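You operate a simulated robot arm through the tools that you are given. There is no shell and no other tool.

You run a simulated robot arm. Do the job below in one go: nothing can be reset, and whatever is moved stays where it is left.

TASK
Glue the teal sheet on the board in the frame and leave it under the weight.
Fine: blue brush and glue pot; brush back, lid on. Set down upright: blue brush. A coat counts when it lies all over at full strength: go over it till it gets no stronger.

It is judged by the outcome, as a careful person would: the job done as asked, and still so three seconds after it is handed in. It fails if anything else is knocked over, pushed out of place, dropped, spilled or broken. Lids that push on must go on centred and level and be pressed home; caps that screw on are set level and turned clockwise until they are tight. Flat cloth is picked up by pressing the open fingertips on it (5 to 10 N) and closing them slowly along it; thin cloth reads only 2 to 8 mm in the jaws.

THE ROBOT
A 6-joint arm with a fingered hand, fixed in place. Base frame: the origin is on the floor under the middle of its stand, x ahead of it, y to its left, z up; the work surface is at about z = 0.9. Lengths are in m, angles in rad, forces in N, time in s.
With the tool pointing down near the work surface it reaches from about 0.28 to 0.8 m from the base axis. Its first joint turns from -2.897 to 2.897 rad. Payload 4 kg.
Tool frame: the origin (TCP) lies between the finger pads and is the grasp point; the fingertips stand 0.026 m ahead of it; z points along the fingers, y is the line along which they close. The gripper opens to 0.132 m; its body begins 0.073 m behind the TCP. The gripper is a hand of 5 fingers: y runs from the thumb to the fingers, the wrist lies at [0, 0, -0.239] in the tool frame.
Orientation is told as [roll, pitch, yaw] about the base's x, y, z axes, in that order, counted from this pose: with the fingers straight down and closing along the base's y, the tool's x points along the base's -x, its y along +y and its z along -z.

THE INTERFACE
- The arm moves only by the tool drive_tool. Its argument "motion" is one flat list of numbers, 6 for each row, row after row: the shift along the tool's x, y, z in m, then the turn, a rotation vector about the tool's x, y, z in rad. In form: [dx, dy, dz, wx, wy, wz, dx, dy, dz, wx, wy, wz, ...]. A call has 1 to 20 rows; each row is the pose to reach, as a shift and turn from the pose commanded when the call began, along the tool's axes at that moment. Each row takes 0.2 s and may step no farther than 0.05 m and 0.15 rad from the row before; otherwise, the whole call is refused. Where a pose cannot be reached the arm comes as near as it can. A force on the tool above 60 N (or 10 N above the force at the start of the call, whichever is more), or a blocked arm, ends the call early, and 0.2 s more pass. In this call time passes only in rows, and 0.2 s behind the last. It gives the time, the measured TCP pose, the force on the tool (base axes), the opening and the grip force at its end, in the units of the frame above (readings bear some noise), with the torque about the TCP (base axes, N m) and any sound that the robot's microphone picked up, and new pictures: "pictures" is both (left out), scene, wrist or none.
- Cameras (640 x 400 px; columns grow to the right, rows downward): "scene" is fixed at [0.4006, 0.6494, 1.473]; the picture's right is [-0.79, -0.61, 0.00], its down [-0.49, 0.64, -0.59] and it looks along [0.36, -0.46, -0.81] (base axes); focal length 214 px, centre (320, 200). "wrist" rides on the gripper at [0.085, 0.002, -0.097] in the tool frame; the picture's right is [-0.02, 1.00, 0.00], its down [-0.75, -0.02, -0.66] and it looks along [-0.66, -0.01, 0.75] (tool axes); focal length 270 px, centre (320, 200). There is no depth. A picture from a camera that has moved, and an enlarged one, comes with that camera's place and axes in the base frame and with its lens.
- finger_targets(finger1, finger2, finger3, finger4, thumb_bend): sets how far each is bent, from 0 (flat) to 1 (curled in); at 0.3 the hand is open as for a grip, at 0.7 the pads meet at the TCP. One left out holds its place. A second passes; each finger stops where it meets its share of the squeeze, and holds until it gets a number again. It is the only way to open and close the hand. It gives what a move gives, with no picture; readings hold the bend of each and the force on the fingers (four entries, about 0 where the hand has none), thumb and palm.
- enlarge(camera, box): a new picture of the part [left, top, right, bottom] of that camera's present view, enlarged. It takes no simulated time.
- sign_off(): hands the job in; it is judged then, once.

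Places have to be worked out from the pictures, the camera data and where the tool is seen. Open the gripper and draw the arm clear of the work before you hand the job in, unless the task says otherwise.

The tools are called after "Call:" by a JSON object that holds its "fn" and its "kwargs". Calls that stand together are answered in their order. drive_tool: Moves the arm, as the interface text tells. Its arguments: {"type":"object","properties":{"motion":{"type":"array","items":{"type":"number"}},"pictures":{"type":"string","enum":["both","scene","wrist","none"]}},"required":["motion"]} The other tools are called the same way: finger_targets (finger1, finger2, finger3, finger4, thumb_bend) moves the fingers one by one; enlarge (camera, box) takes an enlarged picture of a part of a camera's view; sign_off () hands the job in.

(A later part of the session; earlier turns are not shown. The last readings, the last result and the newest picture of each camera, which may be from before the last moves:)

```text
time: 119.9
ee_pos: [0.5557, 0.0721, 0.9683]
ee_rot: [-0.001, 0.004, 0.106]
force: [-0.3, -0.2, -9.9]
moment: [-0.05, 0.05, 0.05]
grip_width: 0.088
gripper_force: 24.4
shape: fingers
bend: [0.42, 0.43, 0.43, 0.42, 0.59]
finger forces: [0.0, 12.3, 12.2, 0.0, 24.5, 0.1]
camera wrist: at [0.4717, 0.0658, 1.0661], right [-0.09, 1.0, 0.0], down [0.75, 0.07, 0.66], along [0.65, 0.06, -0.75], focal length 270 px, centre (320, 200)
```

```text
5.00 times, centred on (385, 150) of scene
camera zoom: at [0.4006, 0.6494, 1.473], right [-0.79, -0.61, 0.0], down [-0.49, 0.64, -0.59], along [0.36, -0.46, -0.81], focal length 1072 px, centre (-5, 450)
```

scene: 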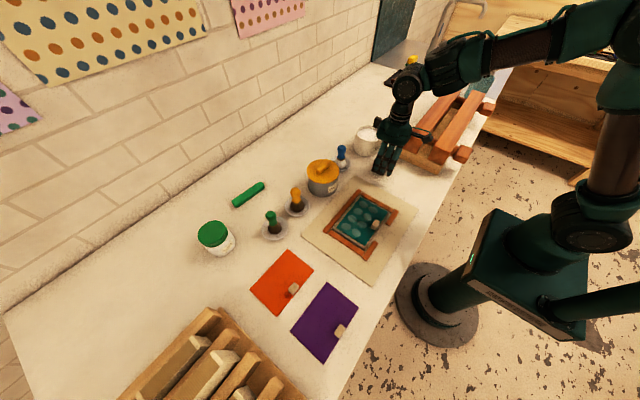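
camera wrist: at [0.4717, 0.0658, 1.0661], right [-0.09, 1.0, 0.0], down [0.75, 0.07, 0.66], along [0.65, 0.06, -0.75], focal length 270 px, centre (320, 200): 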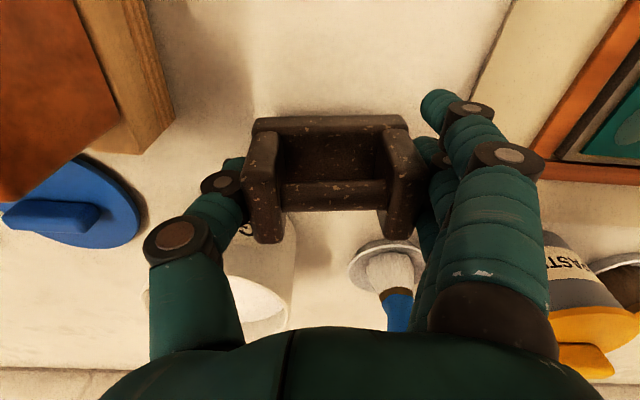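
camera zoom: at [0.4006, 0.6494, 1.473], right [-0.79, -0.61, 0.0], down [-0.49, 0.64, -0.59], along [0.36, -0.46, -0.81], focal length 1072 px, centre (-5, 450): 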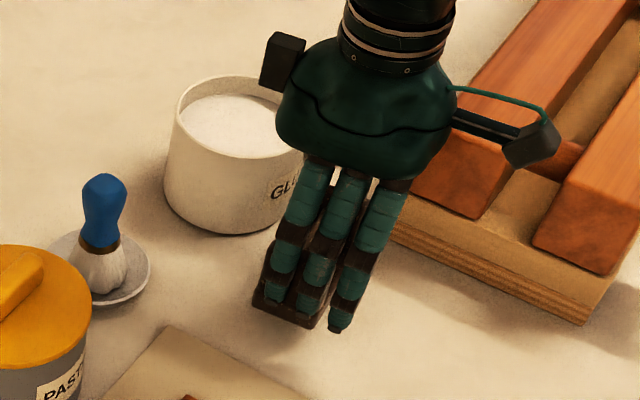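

The weight (≈1 kg) is held securely. I raise it and carry it over to the board, turning to yaw 0 on the way.

Call:
{"fn": "drive_tool", "kwargs": {"motion": [0, 0, -0.02, 0, 0, 0, 0, 0, -0.045, 0, 0, 0, 0.003, 0.02, -0.06, 0, 0, 0.01, 0.006, 0.055, -0.065, 0, 0, 0.025, 0.01, 0.09, -0.065, 0, 0, 0.04, 0.014, 0.125, -0.065, 0, 0, 0.055, 0.018, 0.16, -0.065, 0, 0, 0.07, 0.022, 0.195, -0.065, 0, 0, 0.085, 0.025, 0.222, -0.065, 0, 0, 0.1, 0.0256, 0.233, -0.06, 0, 0, 0.105], "pictures": "both"}}

Call:
{"fn": "enlarge", "kwargs": {"camera": "wrist", "box": [140, 40, 500, 280]}}

Call:
{"fn": "enlarge", "kwargs": {"camera": "scene", "box": [310, 150, 420, 260]}}

```text
time: 122.1
ee_pos: [0.5067, 0.3018, 1.0287]
ee_rot: [0.001, 0.004, 0.001]
force: [0.0, 1.0, -8.5]
moment: [-0.03, 0.06, 0.02]
grip_width: 0.0875
gripper_force: 24.6
shape: fingers
bend: [0.42, 0.43, 0.43, 0.42, 0.6]
finger forces: [0.1, 12.5, 12.4, 0.0, 24.6, 0.1]
camera wrist: at [0.4212, 0.3036, 1.127], right [0.02, 1.0, 0.0], down [0.75, -0.01, 0.66], along [0.66, -0.01, -0.76], focal length 270 px, centre (320, 200)
```

scene: 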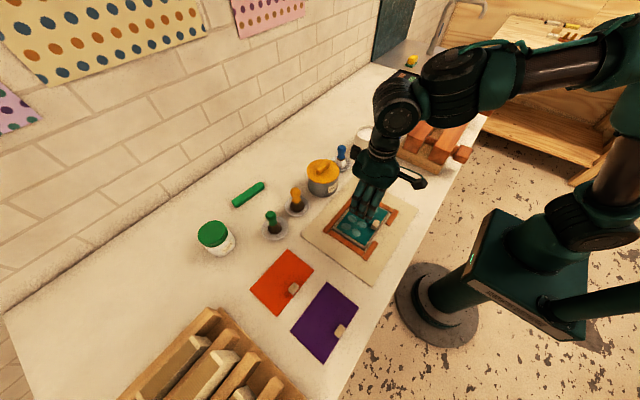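
wrist: 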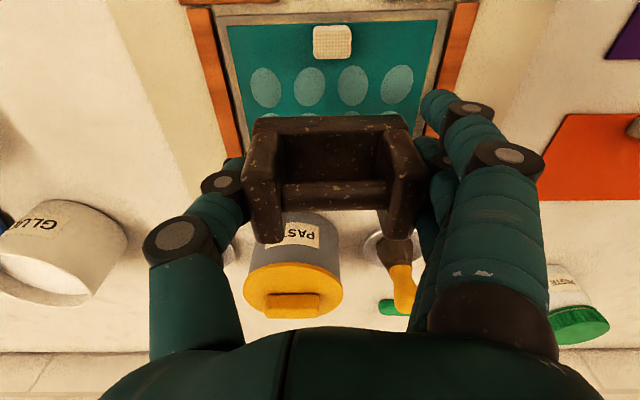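

```text
1.67 times, centred on (320, 160) of wrist
camera zoom: at [0.4212, 0.3036, 1.127], right [0.02, 1.0, 0.0], down [0.75, -0.01, 0.66], along [0.66, -0.01, -0.76], focal length 450 px, centre (320, 267)
```

zoom: 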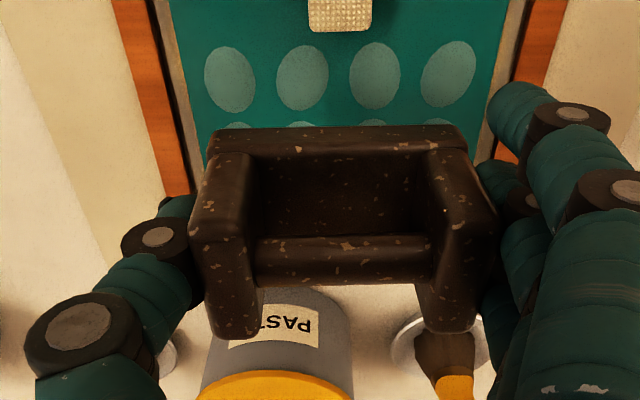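

```text
3.64 times, centred on (365, 205) of scene
camera zoom: at [0.4006, 0.6494, 1.473], right [-0.79, -0.61, 0.0], down [-0.49, 0.64, -0.59], along [0.36, -0.46, -0.81], focal length 780 px, centre (156, 182)
```

zoom: 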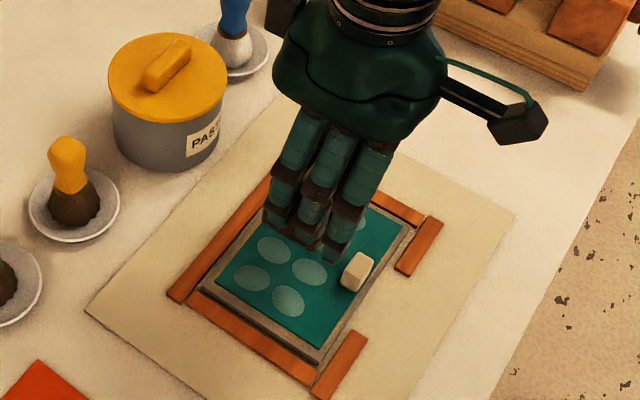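

The weight hovers centred over the sheet, clear of the tab. I lower it to just above the sheet, then touch down slowly.

Call:
{"fn": "drive_tool", "kwargs": {"motion": [0, 0, 0.02, 0, 0, 0, 0, 0, 0.04, 0, 0, 0, 0, 0, 0.055, 0, 0, 0, 0, 0, 0.06, 0, 0, 0], "pictures": "both"}}

Call:
{"fn": "enlarge", "kwargs": {"camera": "wrist", "box": [140, 40, 500, 280]}}

Call:
{"fn": "enlarge", "kwargs": {"camera": "scene", "box": [310, 150, 420, 260]}}

```text
time: 123.1
ee_pos: [0.5071, 0.3005, 0.9676]
ee_rot: [0.001, 0.004, 0.002]
force: [-0.5, 0.3, -10.2]
moment: [-0.07, 0.01, 0.01]
grip_width: 0.0876
gripper_force: 25.7
shape: fingers
bend: [0.42, 0.43, 0.43, 0.42, 0.6]
finger forces: [0.0, 12.5, 12.2, 0.0, 24.8, 0.0]
camera wrist: at [0.4227, 0.3039, 1.0664], right [0.02, 1.0, 0.0], down [0.75, -0.01, 0.66], along [0.66, -0.01, -0.75], focal length 270 px, centre (320, 200)
```

scene: 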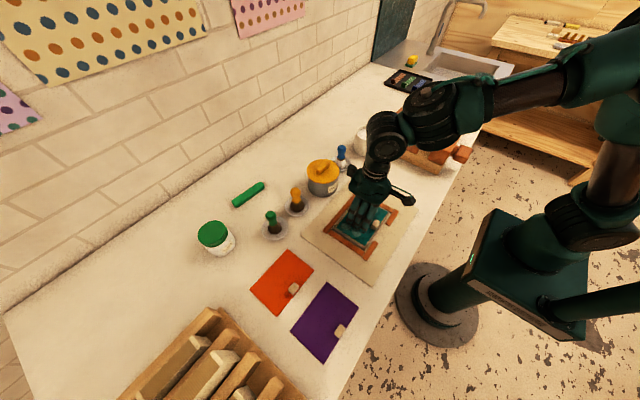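
wrist: 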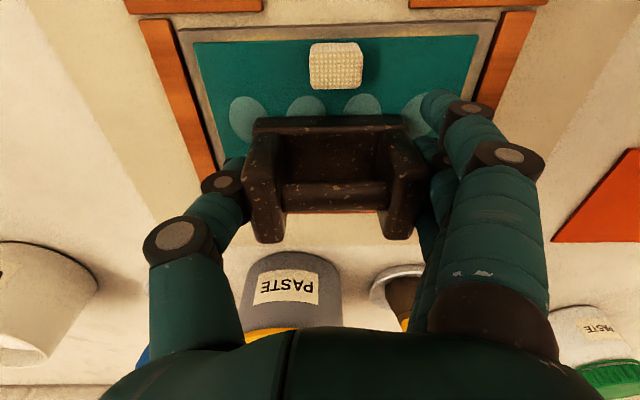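

```text
1.67 times, centred on (320, 160) of wrist
camera zoom: at [0.4227, 0.3039, 1.0664], right [0.02, 1.0, 0.0], down [0.75, -0.01, 0.66], along [0.66, -0.01, -0.75], focal length 450 px, centre (320, 267)
```

zoom: 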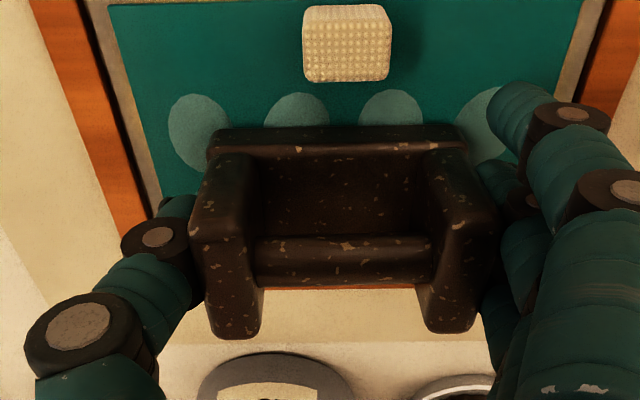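

```text
3.64 times, centred on (365, 205) of scene
camera zoom: at [0.4006, 0.6494, 1.473], right [-0.79, -0.61, 0.0], down [-0.49, 0.64, -0.59], along [0.36, -0.46, -0.81], focal length 780 px, centre (156, 182)
```

zoom: 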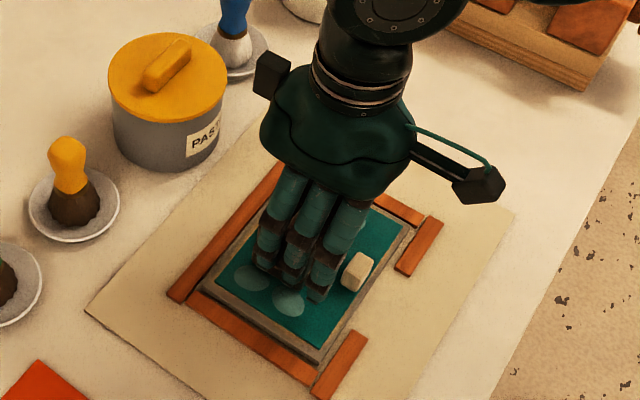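

Positioned well (near edge of the base ≈0.485, clear of the tab). I lower the last millimetres slowly until the load transfers.

Call:
{"fn": "drive_tool", "kwargs": {"motion": [0, 0, 0.0015, 0, 0, 0, 0, 0, 0.003, 0, 0, 0], "pictures": "none"}}

Call:
{"fn": "drive_tool", "kwargs": {"motion": [0, 0, 0.001, 0, 0, 0, 0, 0, 0.0015, 0, 0, 0], "pictures": "none"}}

Call:
{"fn": "drive_tool", "kwargs": {"motion": [0, 0, 0.001, 0, 0, 0], "pictures": "none"}}

```text
time: 123.7
ee_pos: [0.5086, 0.301, 0.9671]
ee_rot: [0.003, 0.001, 0.001]
force: [-0.8, -0.9, 2.5]
moment: [0.43, -0.01, 0.04]
grip_width: 0.0874
gripper_force: 24.6
shape: fingers
bend: [0.42, 0.43, 0.43, 0.42, 0.6]
finger forces: [0.0, 12.0, 11.7, 0.0, 24.8, 0.0]
```

```text
time: 124.3
ee_pos: [0.5081, 0.3018, 0.9654]
ee_rot: [0.002, 0.001, 0.002]
force: [1.3, -5.3, 16.5]
moment: [0.87, -0.01, 0.0]
grip_width: 0.0872
gripper_force: 23.9
shape: fingers
bend: [0.42, 0.43, 0.43, 0.42, 0.6]
finger forces: [0.1, 10.9, 10.8, 0.0, 26.6, 0.0]
```

```text
time: 124.7
ee_pos: [0.508, 0.3014, 0.9649]
ee_rot: [0.001, 0.0, 0.0]
force: [1.9, -5.9, 22.0]
moment: [0.63, -0.04, -0.06]
grip_width: 0.0871
gripper_force: 24.9
shape: fingers
bend: [0.42, 0.43, 0.43, 0.42, 0.6]
finger forces: [0.0, 11.1, 10.9, 0.0, 27.8, 0.0]
```

The weight rests on the sheet. I ease off the downward push and open the hand.

Call:
{"fn": "drive_tool", "kwargs": {"motion": [0, 0, -0.0008, 0, 0, 0, 0, 0, -0.0015, 0, 0, 0], "pictures": "none"}}

Call:
{"fn": "finger_targets", "kwargs": {"finger1": 0.38, "finger2": 0.38, "finger3": 0.38, "finger4": 0.38, "thumb_bend": 0.5}}

Call:
{"fn": "enlarge", "kwargs": {"camera": "wrist", "box": [140, 40, 500, 280]}}

```text
time: 125.3
ee_pos: [0.5076, 0.3004, 0.9654]
ee_rot: [0.001, 0.003, 0.002]
force: [6.1, -4.8, 15.4]
moment: [0.64, -0.12, -0.15]
grip_width: 0.0869
gripper_force: 24.8
shape: fingers
bend: [0.42, 0.43, 0.43, 0.42, 0.6]
finger forces: [0.0, 11.5, 11.3, 0.0, 26.4, 0.0]
```

```text
time: 126.3
ee_pos: [0.5076, 0.3006, 0.9646]
ee_rot: [0.001, 0.003, 0.0]
force: [-0.3, -0.8, 0.2]
moment: [-0.03, -0.01, 0.02]
grip_width: 0.094
gripper_force: 0.0
shape: fingers
bend: [0.38, 0.38, 0.38, 0.38, 0.5]
finger forces: [0.1, 0.1, 0.0, 0.1, 0.0, 0.0]
```

```text
1.67 times, centred on (320, 160) of wrist
camera zoom: at [0.422, 0.3032, 1.0626], right [0.02, 1.0, 0.0], down [0.75, -0.01, 0.66], along [0.66, -0.01, -0.75], focal length 450 px, centre (320, 267)
```

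zoom: 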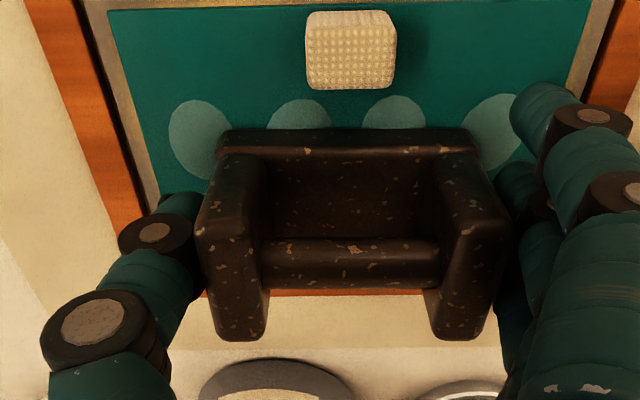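

The weight sits flat and is released. I open the thumb wider to clear it and rise straight up, then look at the sheet.

Call:
{"fn": "finger_targets", "kwargs": {"finger1": 0.36, "finger2": 0.36, "finger3": 0.36, "finger4": 0.36, "thumb_bend": 0.38}}

Call:
{"fn": "drive_tool", "kwargs": {"motion": [0, 0, -0.015, 0, 0, 0, 0, 0, -0.04, 0, 0, 0, 0, 0, -0.075, 0, 0, 0, 0, 0, -0.11, 0, 0, 0, 0.03, 0, -0.13, 0, 0, 0], "pictures": "both"}}

Call:
{"fn": "enlarge", "kwargs": {"camera": "wrist", "box": [180, 20, 480, 220]}}

Call:
{"fn": "enlarge", "kwargs": {"camera": "scene", "box": [310, 150, 420, 260]}}

```text
time: 127.3
ee_pos: [0.5079, 0.3008, 0.9656]
ee_rot: [-0.001, 0.003, 0.002]
force: [-0.3, 0.0, 0.3]
moment: [-0.01, -0.01, 0.02]
grip_width: 0.116
gripper_force: 0.1
shape: fingers
bend: [0.36, 0.36, 0.36, 0.36, 0.38]
finger forces: [0.1, 0.0, 0.0, 0.0, 0.0, 0.1]
```

```text
time: 128.5
ee_pos: [0.4776, 0.2998, 1.0957]
ee_rot: [0.002, 0.005, 0.002]
force: [-0.1, 0.7, -0.6]
moment: [-0.01, -0.02, 0.0]
grip_width: 0.1161
gripper_force: 0.1
shape: fingers
bend: [0.36, 0.36, 0.36, 0.36, 0.38]
finger forces: [0.0, 0.0, 0.0, 0.0, 0.0, 0.0]
camera wrist: at [0.393, 0.3025, 1.1937], right [0.02, 1.0, 0.0], down [0.75, -0.01, 0.66], along [0.66, -0.01, -0.75], focal length 270 px, centre (320, 200)
```

scene: 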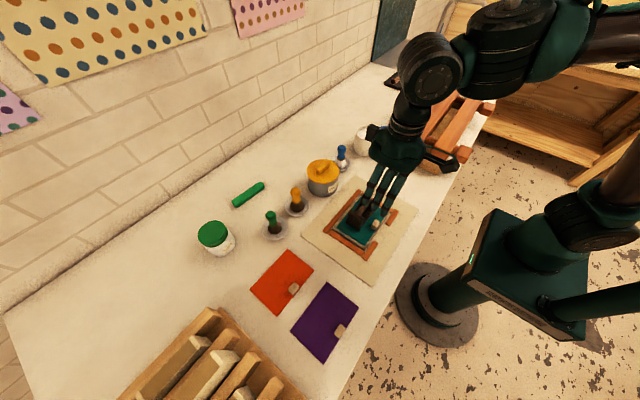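
wrist: 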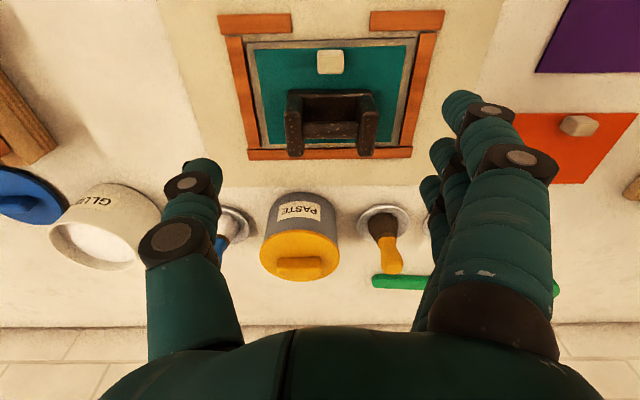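

```text
2.00 times, centred on (330, 120) of wrist
camera zoom: at [0.393, 0.3025, 1.1937], right [0.02, 1.0, 0.0], down [0.75, -0.01, 0.66], along [0.66, -0.01, -0.75], focal length 541 px, centre (300, 360)
```

zoom: 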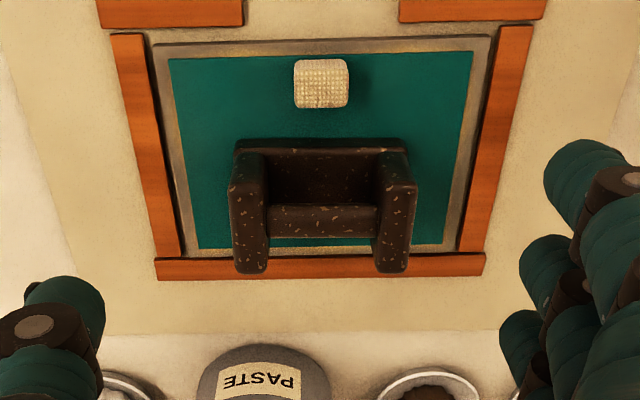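

```text
3.64 times, centred on (365, 205) of scene
camera zoom: at [0.4006, 0.6494, 1.473], right [-0.79, -0.61, 0.0], down [-0.49, 0.64, -0.59], along [0.36, -0.46, -0.81], focal length 780 px, centre (156, 182)
```

zoom: 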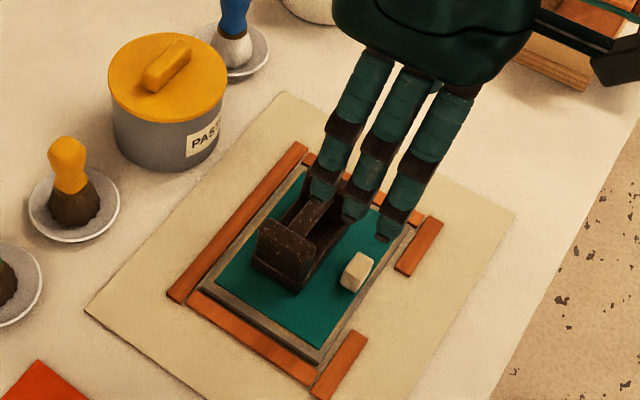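

The blisters have vanished under the weight and the sheet is smooth – the bond is fine. Now the lid: its handle bar runs along y near (0.62, −0.11), so I travel there high up while turning the hand to yaw −90° (thumb toward the robot).

Call:
{"fn": "drive_tool", "kwargs": {"motion": [-0.01, -0.03, -0.01, 0, 0, 0.13, -0.02, -0.06, -0.02, 0, 0, 0.26, -0.03, -0.092, -0.03, 0, 0, 0.39, -0.04, -0.125, -0.035, 0, 0, 0.52, -0.05, -0.158, -0.035, 0, 0, 0.65, -0.06, -0.191, -0.035, 0, 0, 0.78, -0.072, -0.224, -0.035, 0, 0, 0.91, -0.084, -0.257, -0.035, 0, 0, 1.04, -0.096, -0.29, -0.035, 0, 0, 1.17, -0.108, -0.323, -0.035, 0, 0, 1.3, -0.12, -0.356, -0.035, 0, 0, 1.44, -0.13, -0.39, -0.035, 0, 0, 1.571], "pictures": "both"}}

Call:
{"fn": "enlarge", "kwargs": {"camera": "wrist", "box": [180, 20, 480, 220]}}

Call:
{"fn": "enlarge", "kwargs": {"camera": "scene", "box": [340, 90, 440, 180]}}

```text
time: 131.1
ee_pos: [0.6102, -0.0872, 1.1289]
ee_rot: [-0.003, 0.0, -1.571]
force: [-0.5, 0.8, -0.2]
moment: [0.03, 0.03, -0.02]
grip_width: 0.1161
gripper_force: 0.0
shape: fingers
bend: [0.36, 0.36, 0.36, 0.36, 0.38]
finger forces: [0.0, 0.1, 0.1, 0.1, 0.0, 0.1]
camera wrist: at [0.612, -0.0023, 1.2269], right [1.0, -0.02, 0.0], down [-0.01, -0.75, 0.66], along [-0.01, -0.66, -0.75], focal length 270 px, centre (320, 200)
```

scene: 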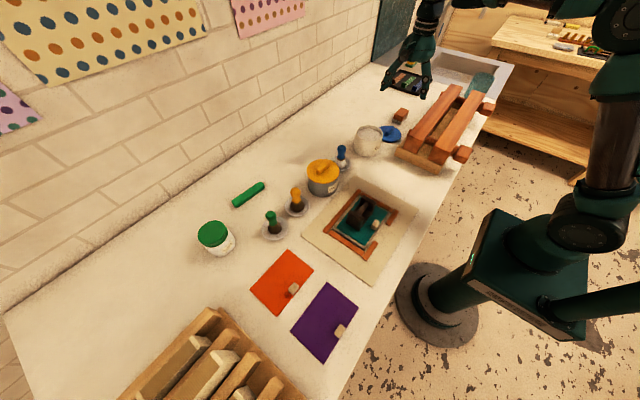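
wrist: 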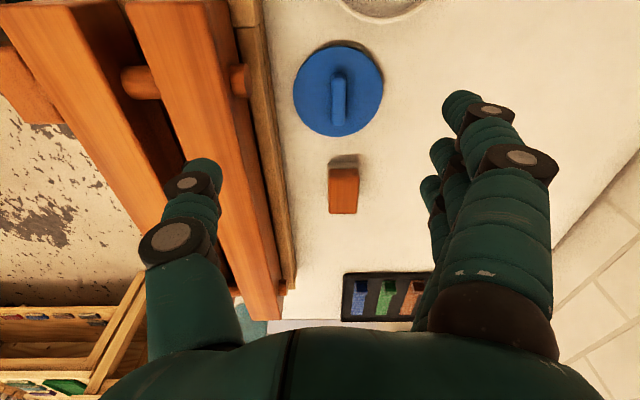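

```text
2.00 times, centred on (330, 120) of wrist
camera zoom: at [0.612, -0.0023, 1.2269], right [1.0, -0.02, 0.0], down [-0.01, -0.75, 0.66], along [-0.01, -0.66, -0.75], focal length 541 px, centre (300, 360)
```

zoom: 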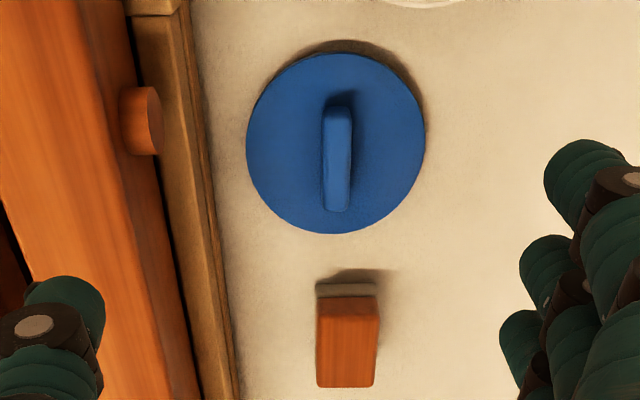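

```text
4.44 times, centred on (390, 135) of scene
camera zoom: at [0.4006, 0.6494, 1.473], right [-0.79, -0.61, 0.0], down [-0.49, 0.64, -0.59], along [0.36, -0.46, -0.81], focal length 953 px, centre (9, 489)
```

zoom: 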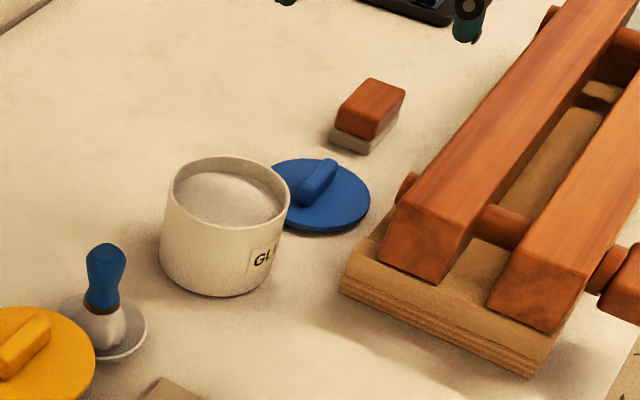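

Yaw −90° is reachable here. The lid is centred at about (0.631, −0.120), its handle bar (≈58 × 15 mm) lies exactly along y at x≈0.6305. I part-close the hand and descend over the handle.

Call:
{"fn": "finger_targets", "kwargs": {"finger1": 0.57, "finger2": 0.57, "finger3": 0.57, "finger4": 0.57, "thumb_bend": 0.57}}

Call:
{"fn": "drive_tool", "kwargs": {"motion": [-0.01, 0.007, 0.035, 0, 0, 0, -0.02, 0.014, 0.07, 0, 0, 0, -0.0313, 0.0203, 0.105, 0, 0, 0, -0.0313, 0.0203, 0.14, 0, 0, 0], "pictures": "both"}}

Call:
{"fn": "enlarge", "kwargs": {"camera": "wrist", "box": [180, 60, 480, 260]}}

Call:
{"fn": "enlarge", "kwargs": {"camera": "scene", "box": [340, 80, 440, 160]}}

```text
time: 132.1
ee_pos: [0.6113, -0.0872, 1.1282]
ee_rot: [-0.003, 0.0, -1.569]
force: [0.6, 0.1, -0.2]
moment: [0.0, 0.02, -0.03]
grip_width: 0.0576
gripper_force: 0.1
shape: fingers
bend: [0.56, 0.56, 0.56, 0.56, 0.56]
finger forces: [0.1, 0.0, 0.0, 0.1, 0.0, 0.1]
```

```text
time: 133.1
ee_pos: [0.6314, -0.1222, 0.9896]
ee_rot: [-0.001, 0.001, -1.569]
force: [0.3, 0.6, 0.4]
moment: [-0.02, 0.01, -0.01]
grip_width: 0.0577
gripper_force: 0.1
shape: fingers
bend: [0.56, 0.56, 0.56, 0.56, 0.56]
finger forces: [0.0, 0.0, 0.1, 0.1, 0.0, 0.1]
camera wrist: at [0.631, -0.0351, 1.0861], right [1.0, -0.02, 0.0], down [-0.01, -0.75, 0.66], along [-0.01, -0.66, -0.75], focal length 270 px, centre (320, 200)
```

scene: 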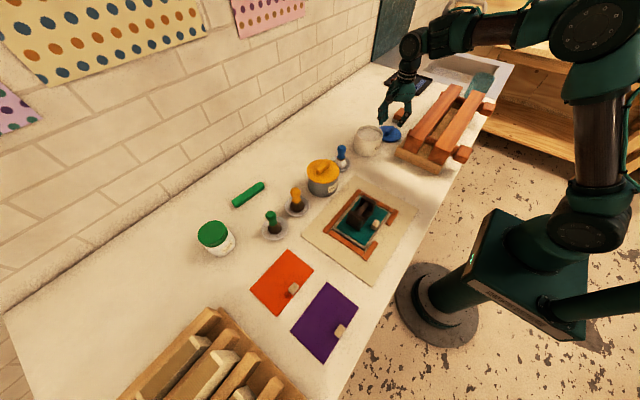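
wrist: 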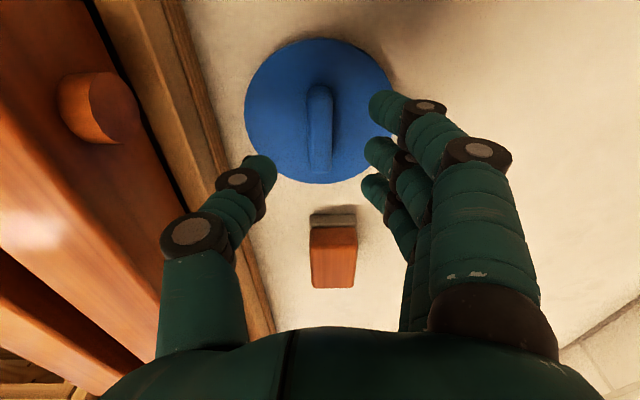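

```text
2.00 times, centred on (330, 160) of wrist
camera zoom: at [0.631, -0.0351, 1.0861], right [1.0, -0.02, 0.0], down [-0.01, -0.75, 0.66], along [-0.01, -0.66, -0.75], focal length 541 px, centre (300, 280)
```

zoom: 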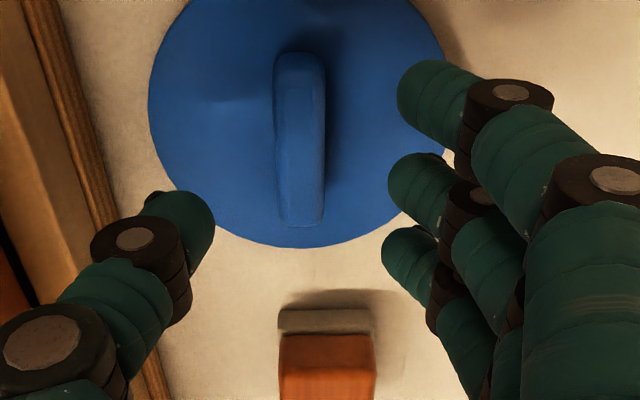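

```text
5.00 times, centred on (390, 120) of scene
camera zoom: at [0.4006, 0.6494, 1.473], right [-0.79, -0.61, 0.0], down [-0.49, 0.64, -0.59], along [0.36, -0.46, -0.81], focal length 1072 px, centre (-30, 600)
```

zoom: 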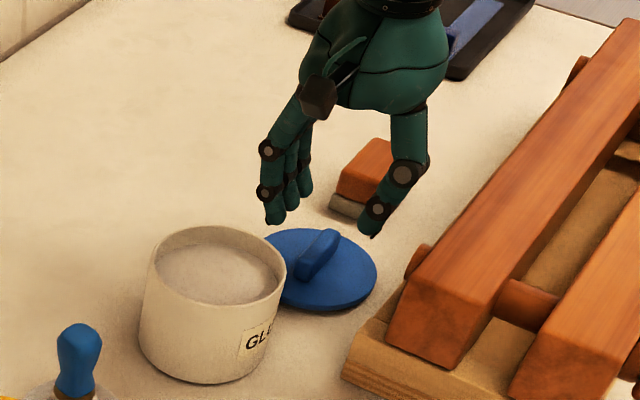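

Handle bar is centred between thumb and fingers, its top at z≈0.933. I shift 3 mm along the bar toward its middle and descend in stages.

Call:
{"fn": "drive_tool", "kwargs": {"motion": [0.0015, 0, 0.015, 0, 0, 0, 0.003, 0, 0.028, 0, 0, 0, 0.003, 0, 0.037, 0, 0, 0], "pictures": "wrist"}}

Call:
{"fn": "drive_tool", "kwargs": {"motion": [0, 0, 0.0015, 0, 0, 0, 0, 0, 0.003, 0, 0, 0], "pictures": "none"}}

Call:
{"fn": "enlarge", "kwargs": {"camera": "wrist", "box": [180, 60, 480, 260]}}

```text
time: 133.9
ee_pos: [0.6296, -0.117, 0.95]
ee_rot: [-0.002, 0.001, -1.569]
force: [-0.2, 0.7, -0.1]
moment: [0.0, -0.05, 0.0]
grip_width: 0.0575
gripper_force: 0.0
shape: fingers
bend: [0.56, 0.56, 0.56, 0.56, 0.56]
finger forces: [0.0, 0.0, 0.0, 0.0, 0.0, 0.0]
camera wrist: at [0.6291, -0.0317, 1.0493], right [1.0, -0.02, 0.0], down [-0.01, -0.75, 0.66], along [-0.01, -0.66, -0.75], focal length 270 px, centre (320, 200)
```

wrist: 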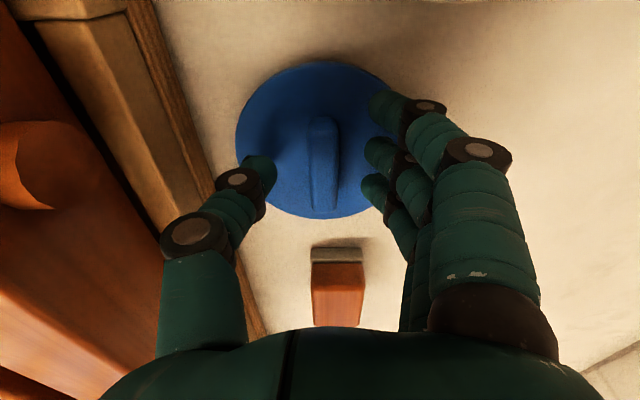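

```text
time: 134.5
ee_pos: [0.6288, -0.1167, 0.9492]
ee_rot: [-0.003, -0.001, -1.568]
force: [-0.5, -0.5, 0.5]
moment: [-0.01, -0.02, 0.02]
grip_width: 0.0576
gripper_force: 0.1
shape: fingers
bend: [0.56, 0.56, 0.56, 0.56, 0.56]
finger forces: [0.0, 0.1, 0.0, 0.0, 0.0, 0.1]
```

```text
2.00 times, centred on (330, 160) of wrist
camera zoom: at [0.6293, -0.0319, 1.0469], right [1.0, -0.02, 0.0], down [-0.01, -0.75, 0.66], along [-0.01, -0.66, -0.75], focal length 541 px, centre (300, 280)
```

zoom: 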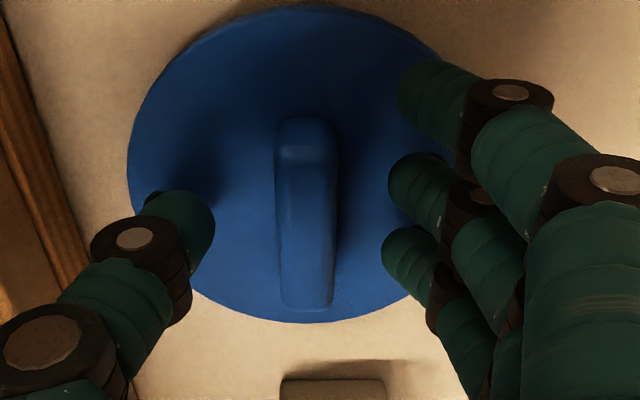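

No contact yet; I lower 2 mm more and then close thumb and fingers on the handle bar.

Call:
{"fn": "drive_tool", "kwargs": {"motion": [0, 0.001, 0.001, 0, 0, 0, 0, 0.0015, 0.002, 0, 0, 0], "pictures": "none"}}

Call:
{"fn": "finger_targets", "kwargs": {"finger1": 0.6, "finger2": 0.78, "finger3": 0.78, "finger4": 0.6, "thumb_bend": 0.78}}

Call:
{"fn": "enlarge", "kwargs": {"camera": "wrist", "box": [180, 60, 480, 260]}}

```text
time: 135.1
ee_pos: [0.6287, -0.1188, 0.9481]
ee_rot: [-0.002, -0.001, -1.569]
force: [-0.6, 0.0, 0.0]
moment: [0.02, 0.05, 0.0]
grip_width: 0.0572
gripper_force: 0.1
shape: fingers
bend: [0.56, 0.56, 0.56, 0.56, 0.56]
finger forces: [0.1, 0.0, 0.1, 0.1, 0.0, 0.1]
```

```text
time: 136.1
ee_pos: [0.6292, -0.1173, 0.947]
ee_rot: [-0.001, 0.0, -1.568]
force: [-0.8, 0.5, -0.6]
moment: [0.04, -0.03, -0.03]
grip_width: 0.0378
gripper_force: 17.6
shape: fingers
bend: [0.6, 0.7, 0.7, 0.6, 0.68]
finger forces: [0.0, 8.8, 8.9, 0.1, 17.8, 0.1]
```

```text
2.00 times, centred on (330, 160) of wrist
camera zoom: at [0.6303, -0.0321, 1.045], right [1.0, -0.02, 0.0], down [-0.01, -0.75, 0.66], along [-0.01, -0.66, -0.75], focal length 541 px, centre (300, 280)
```

zoom: 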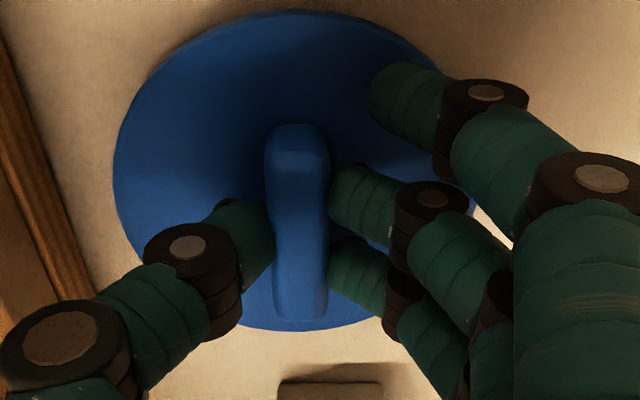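

Firm grip on the handle. I lift the lid straight up, well above the pot's rim, and look.

Call:
{"fn": "drive_tool", "kwargs": {"motion": [0, 0, -0.005, 0, 0, 0, 0, 0, -0.02, 0, 0, 0, 0, 0, -0.05, 0, 0, 0, 0, 0, -0.085, 0, 0, 0, 0, 0, -0.115, 0, 0, 0], "pictures": "both"}}

Call:
{"fn": "enlarge", "kwargs": {"camera": "wrist", "box": [180, 60, 480, 260]}}

Call:
{"fn": "enlarge", "kwargs": {"camera": "scene", "box": [330, 60, 440, 180]}}

```text
time: 137.3
ee_pos: [0.6312, -0.1157, 1.0649]
ee_rot: [-0.004, -0.001, -1.569]
force: [-0.3, -0.7, -1.1]
moment: [0.0, 0.02, -0.01]
grip_width: 0.0377
gripper_force: 17.6
shape: fingers
bend: [0.6, 0.7, 0.7, 0.6, 0.68]
finger forces: [0.0, 8.8, 8.8, 0.0, 17.7, 0.1]
camera wrist: at [0.6328, -0.0312, 1.1627], right [1.0, -0.02, 0.0], down [-0.01, -0.75, 0.66], along [-0.01, -0.66, -0.75], focal length 270 px, centre (320, 200)
```

scene: 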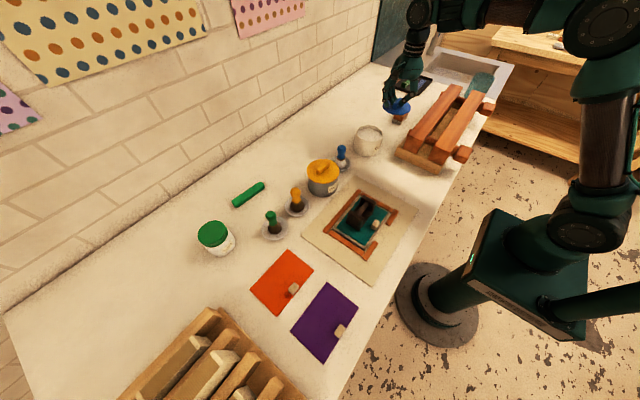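
wrist: 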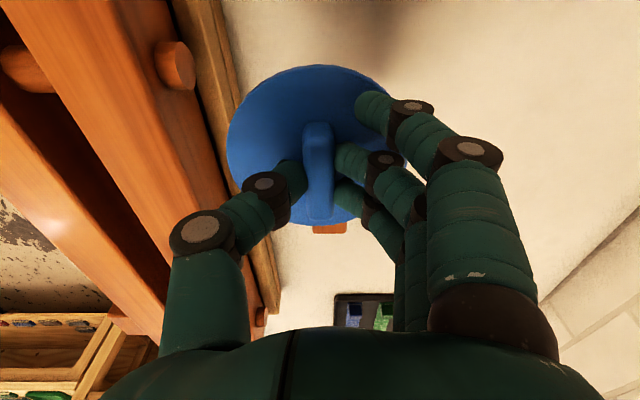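

```text
2.00 times, centred on (330, 160) of wrist
camera zoom: at [0.6328, -0.0312, 1.1627], right [1.0, -0.02, 0.0], down [-0.01, -0.75, 0.66], along [-0.01, -0.66, -0.75], focal length 541 px, centre (300, 280)
```

zoom: 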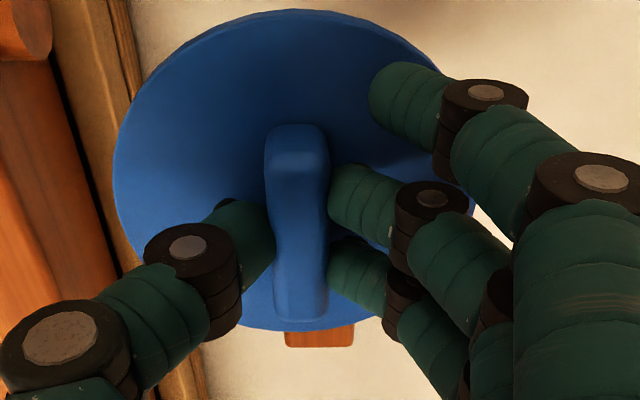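

```text
3.33 times, centred on (385, 120) of scene
camera zoom: at [0.4006, 0.6494, 1.473], right [-0.79, -0.61, 0.0], down [-0.49, 0.64, -0.59], along [0.36, -0.46, -0.81], focal length 715 px, centre (103, 467)
```

zoom: 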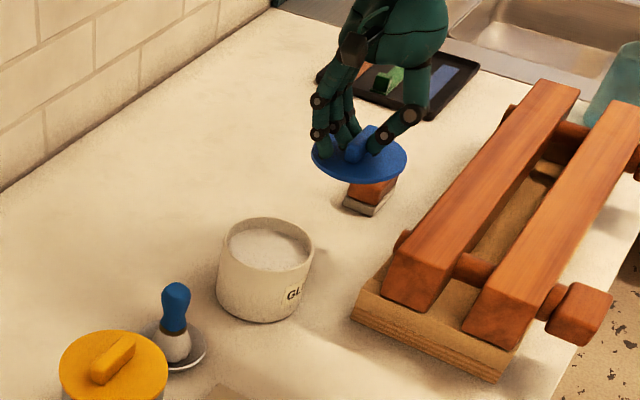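

The lid hangs level. Before placing it I measure the pot's rim precisely in the scene view.

Call:
{"fn": "enlarge", "kwargs": {"camera": "scene", "box": [344, 116, 392, 164]}}

Call:
{"fn": "enlarge", "kwargs": {"camera": "scene", "box": [376, 90, 416, 120]}}

```text
8.33 times, centred on (368, 140) of scene
camera zoom: at [0.4006, 0.6494, 1.473], right [-0.79, -0.61, 0.0], down [-0.49, 0.64, -0.59], along [0.36, -0.46, -0.81], focal length 1787 px, centre (-80, 700)
```

zoom: 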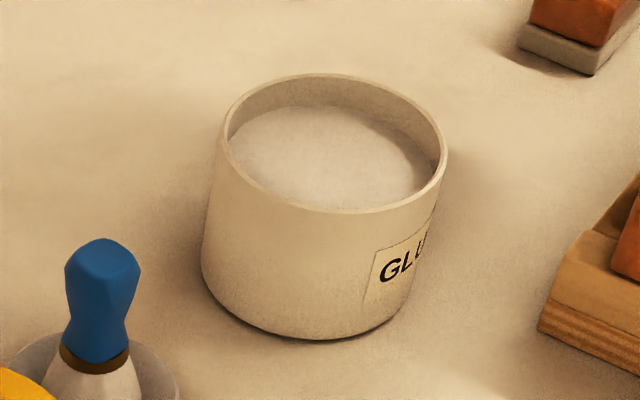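

```text
13.33 times, centred on (396, 105) of scene
camera zoom: at [0.4006, 0.6494, 1.473], right [-0.79, -0.61, 0.0], down [-0.49, 0.64, -0.59], along [0.36, -0.46, -0.81], focal length 2860 px, centre (-693, 1467)
```

zoom: 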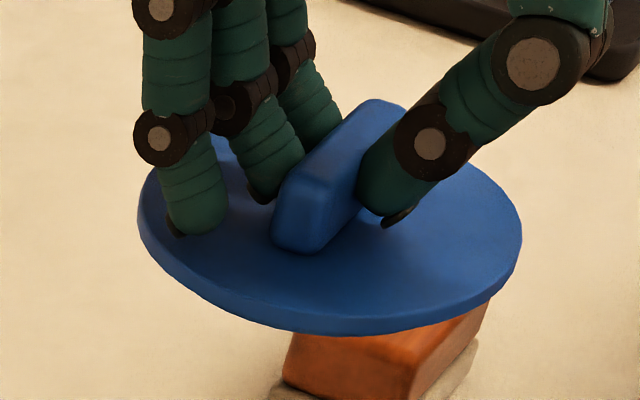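

The pot's rim centre comes out near (0.662, 0.012) with rim z≈0.974; the lid is a flat disc about 0.105 m wide. I carry the lid over the pot and stop about 2 cm above the rim to check the alignment.

Call:
{"fn": "drive_tool", "kwargs": {"motion": [0.033, 0.008, 0, 0, 0, 0, 0.067, 0.016, 0, 0, 0, 0, 0.1, 0.025, 0, 0, 0, 0, 0.1335, 0.0325, 0, 0, 0, 0, 0.1335, 0.0325, 0.02, 0, 0, 0], "pictures": "both"}}

Call:
{"fn": "enlarge", "kwargs": {"camera": "wrist", "box": [180, 60, 480, 260]}}

Call:
{"fn": "enlarge", "kwargs": {"camera": "scene", "box": [344, 110, 396, 162]}}

```text
time: 138.5
ee_pos: [0.6603, 0.0176, 1.0418]
ee_rot: [-0.002, -0.001, -1.569]
force: [0.2, -0.6, 1.0]
moment: [-0.01, -0.01, -0.01]
grip_width: 0.0376
gripper_force: 17.2
shape: fingers
bend: [0.6, 0.7, 0.7, 0.6, 0.69]
finger forces: [0.1, 8.7, 8.8, 0.0, 17.6, 0.1]
camera wrist: at [0.6627, 0.1029, 1.1394], right [1.0, -0.02, 0.0], down [-0.01, -0.75, 0.66], along [-0.01, -0.66, -0.75], focal length 270 px, centre (320, 200)
```

scene: 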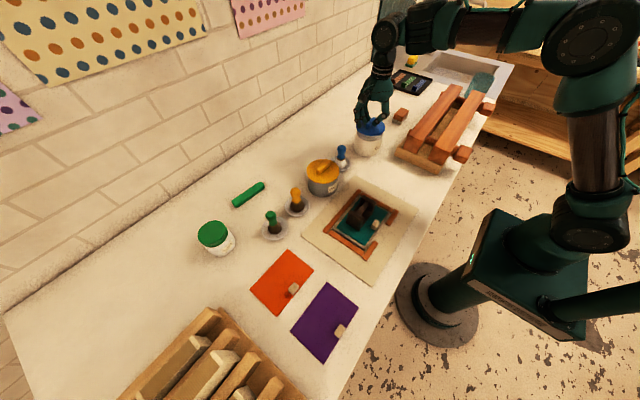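
wrist: 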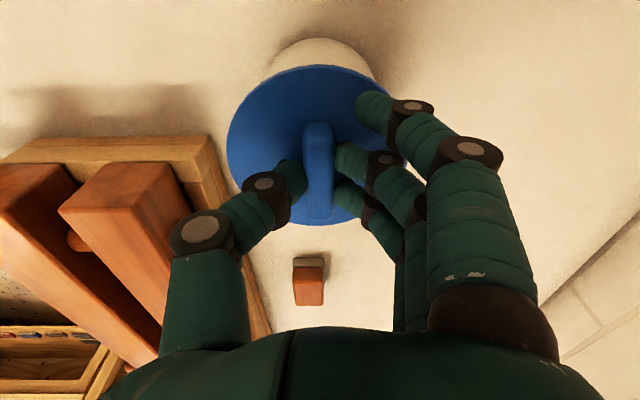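

```text
2.00 times, centred on (330, 160) of wrist
camera zoom: at [0.6627, 0.1029, 1.1394], right [1.0, -0.02, 0.0], down [-0.01, -0.75, 0.66], along [-0.01, -0.66, -0.75], focal length 541 px, centre (300, 280)
```

zoom: 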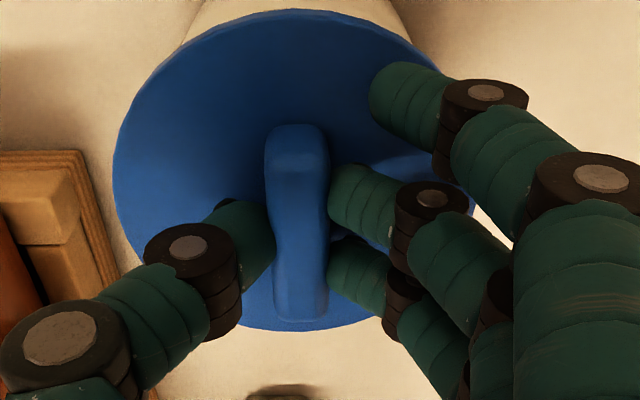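

```text
7.69 times, centred on (370, 136) of scene
camera zoom: at [0.4006, 0.6494, 1.473], right [-0.79, -0.61, 0.0], down [-0.49, 0.64, -0.59], along [0.36, -0.46, -0.81], focal length 1650 px, centre (-65, 692)
```

zoom: 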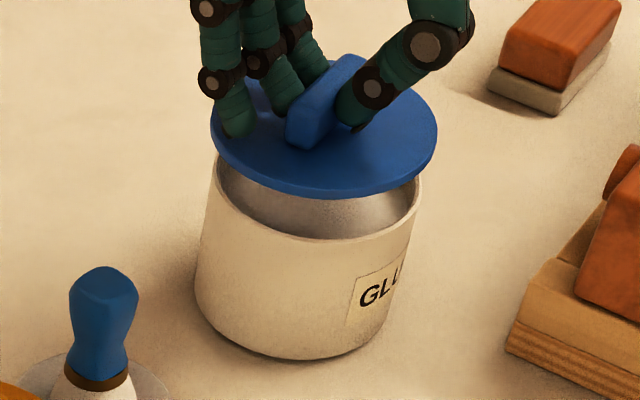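

Aligned to within a few millimetres. I lower to a few millimetres above the rim, where the comparison is far more reliable, and check again.

Call:
{"fn": "drive_tool", "kwargs": {"motion": [-0.0005, 0.0005, 0.006, 0, 0, 0, -0.001, 0.001, 0.011, 0, 0, 0, -0.001, 0.001, 0.014, 0, 0, 0], "pictures": "none"}}

Call:
{"fn": "enlarge", "kwargs": {"camera": "wrist", "box": [200, 20, 420, 240]}}

Call:
{"fn": "enlarge", "kwargs": {"camera": "scene", "box": [346, 116, 392, 162]}}

```text
time: 139.3
ee_pos: [0.663, 0.0149, 1.0277]
ee_rot: [-0.002, 0.0, -1.569]
force: [-0.5, 0.4, 0.7]
moment: [0.0, 0.02, 0.04]
grip_width: 0.0375
gripper_force: 17.5
shape: fingers
bend: [0.6, 0.7, 0.7, 0.6, 0.69]
finger forces: [0.0, 8.8, 8.7, 0.1, 17.6, 0.0]
```

```text
1.82 times, centred on (310, 130) of wrist
camera zoom: at [0.6637, 0.101, 1.1258], right [1.0, -0.02, 0.0], down [-0.01, -0.75, 0.66], along [-0.01, -0.66, -0.75], focal length 491 px, centre (338, 327)
```

zoom: 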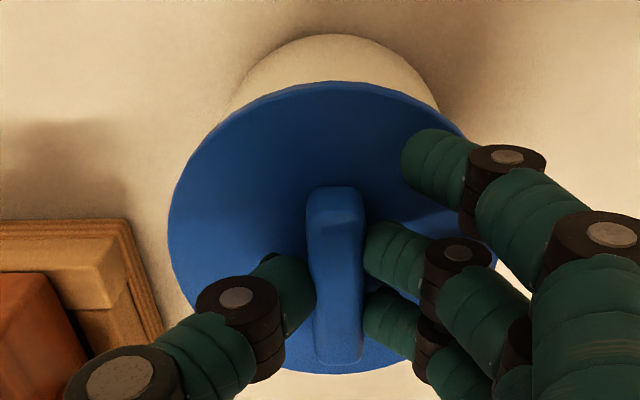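

```text
8.70 times, centred on (369, 139) of scene
camera zoom: at [0.4006, 0.6494, 1.473], right [-0.79, -0.61, 0.0], down [-0.49, 0.64, -0.59], along [0.36, -0.46, -0.81], focal length 1865 px, centre (-106, 730)
```

zoom: 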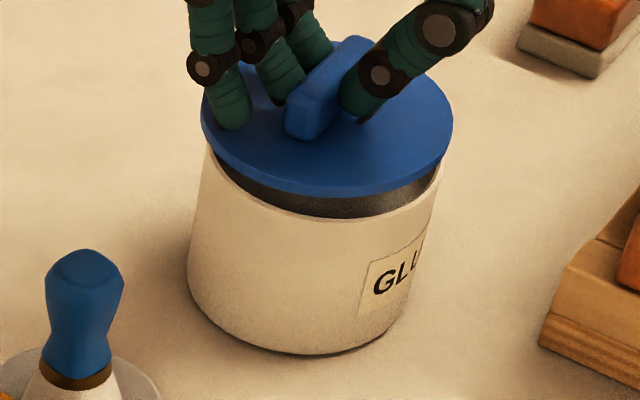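

I enlarge further to compare lid edge and rim all round and to judge whether the lid is level.

Call:
{"fn": "enlarge", "kwargs": {"camera": "scene", "box": [350, 114, 390, 144]}}

Call:
{"fn": "enlarge", "kwargs": {"camera": "wrist", "box": [210, 25, 410, 125]}}

Call:
{"fn": "enlarge", "kwargs": {"camera": "wrist", "box": [210, 120, 410, 240]}}

```text
13.33 times, centred on (370, 129) of scene
camera zoom: at [0.4006, 0.6494, 1.473], right [-0.79, -0.61, 0.0], down [-0.49, 0.64, -0.59], along [0.36, -0.46, -0.81], focal length 2860 px, centre (-347, 1147)
```

zoom: 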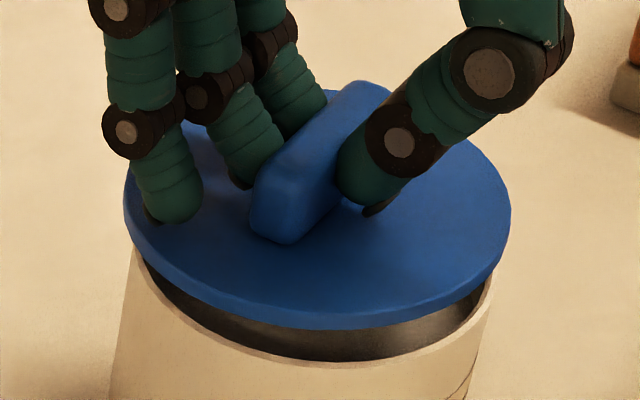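

```text
3.20 times, centred on (310, 75) of wrist
camera zoom: at [0.6637, 0.101, 1.1258], right [1.0, -0.02, 0.0], down [-0.01, -0.75, 0.66], along [-0.01, -0.66, -0.75], focal length 865 px, centre (352, 600)
```

zoom: 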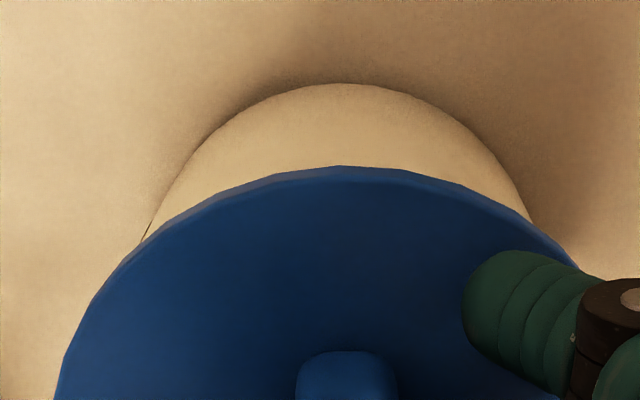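

```text
3.20 times, centred on (310, 180) of wrist
camera zoom: at [0.6637, 0.101, 1.1258], right [1.0, -0.02, 0.0], down [-0.01, -0.75, 0.66], along [-0.01, -0.66, -0.75], focal length 865 px, centre (352, 264)
```

zoom: 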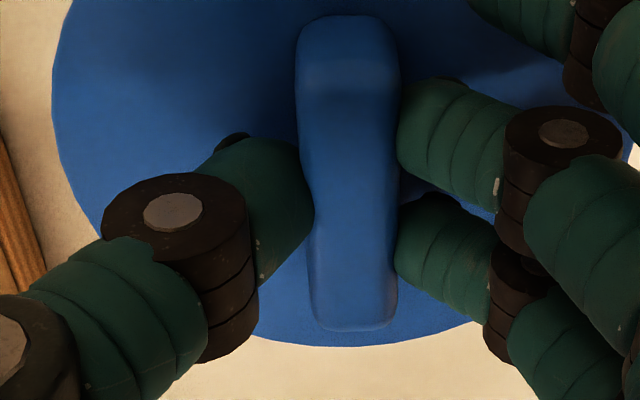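

By the wrist view the lid is within about 1 mm of the pot axis. I lower in small steps until I feel the rim, then judge the overhang all round with the gap closed.

Call:
{"fn": "drive_tool", "kwargs": {"motion": [0, 0, 0.0015, 0, 0, 0, 0, 0, 0.003, 0, 0, 0], "pictures": "none"}}

Call:
{"fn": "drive_tool", "kwargs": {"motion": [0, 0, 0.001, 0, 0, 0, 0, 0, 0.002, 0, 0, 0], "pictures": "none"}}

Call:
{"fn": "drive_tool", "kwargs": {"motion": [0, 0, 0.001, 0, 0, 0, 0, 0, 0.002, 0, 0, 0], "pictures": "none"}}

Call:
{"fn": "enlarge", "kwargs": {"camera": "scene", "box": [350, 114, 390, 144]}}

```text
time: 139.9
ee_pos: [0.6638, 0.0154, 1.0253]
ee_rot: [-0.003, 0.001, -1.568]
force: [0.0, 0.3, -0.2]
moment: [0.03, -0.02, -0.02]
grip_width: 0.0378
gripper_force: 18.0
shape: fingers
bend: [0.6, 0.7, 0.7, 0.6, 0.69]
finger forces: [0.0, 8.8, 8.8, 0.1, 17.6, 0.1]
```

```text
time: 140.5
ee_pos: [0.6639, 0.0153, 1.0229]
ee_rot: [-0.002, 0.001, -1.571]
force: [-1.1, -0.2, -0.7]
moment: [0.03, 0.02, 0.02]
grip_width: 0.0374
gripper_force: 17.8
shape: fingers
bend: [0.6, 0.7, 0.7, 0.6, 0.69]
finger forces: [0.0, 8.8, 8.8, 0.0, 17.6, 0.0]
```

```text
time: 141.1
ee_pos: [0.6638, 0.0148, 1.0212]
ee_rot: [-0.002, -0.001, -1.569]
force: [1.5, 0.1, 0.0]
moment: [-0.04, -0.01, 0.0]
grip_width: 0.0377
gripper_force: 18.2
shape: fingers
bend: [0.6, 0.7, 0.7, 0.6, 0.69]
finger forces: [0.0, 8.8, 8.9, 0.1, 17.8, 0.0]
```

```text
13.33 times, centred on (370, 129) of scene
camera zoom: at [0.4006, 0.6494, 1.473], right [-0.79, -0.61, 0.0], down [-0.49, 0.64, -0.59], along [0.36, -0.46, -0.81], focal length 2860 px, centre (-347, 1147)
```

zoom: 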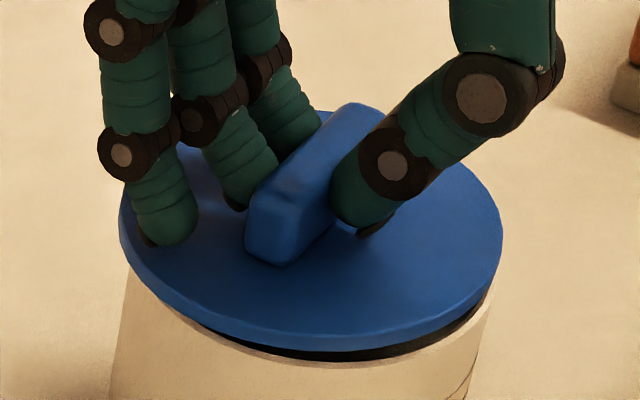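

No contact yet and left/right overhang is even. I keep lowering gently.

Call:
{"fn": "drive_tool", "kwargs": {"motion": [0, 0, 0.001, 0, 0, 0, 0, 0, 0.002, 0, 0, 0], "pictures": "none"}}

Call:
{"fn": "drive_tool", "kwargs": {"motion": [0, 0, 0.001, 0, 0, 0, 0, 0, 0.002, 0, 0, 0], "pictures": "none"}}

Call:
{"fn": "enlarge", "kwargs": {"camera": "scene", "box": [350, 114, 390, 144]}}

```text
time: 141.7
ee_pos: [0.665, 0.0155, 1.0186]
ee_rot: [0.0, 0.001, -1.57]
force: [-0.5, 0.3, 1.9]
moment: [-0.03, -0.07, -0.02]
grip_width: 0.0381
gripper_force: 18.1
shape: fingers
bend: [0.6, 0.71, 0.71, 0.6, 0.69]
finger forces: [0.1, 8.9, 8.8, 0.0, 18.5, 0.0]
```

```text
time: 142.3
ee_pos: [0.6651, 0.0147, 1.0186]
ee_rot: [0.0, 0.0, -1.569]
force: [-0.6, -1.2, 12.0]
moment: [0.15, -0.1, -0.03]
grip_width: 0.038
gripper_force: 21.4
shape: fingers
bend: [0.6, 0.71, 0.71, 0.6, 0.69]
finger forces: [3.6, 9.6, 9.1, 0.1, 19.9, 0.0]
```

```text
13.33 times, centred on (370, 129) of scene
camera zoom: at [0.4006, 0.6494, 1.473], right [-0.79, -0.61, 0.0], down [-0.49, 0.64, -0.59], along [0.36, -0.46, -0.81], focal length 2860 px, centre (-347, 1147)
```

zoom: 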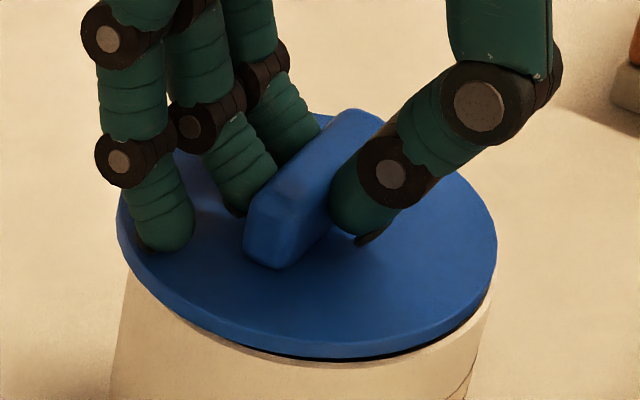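

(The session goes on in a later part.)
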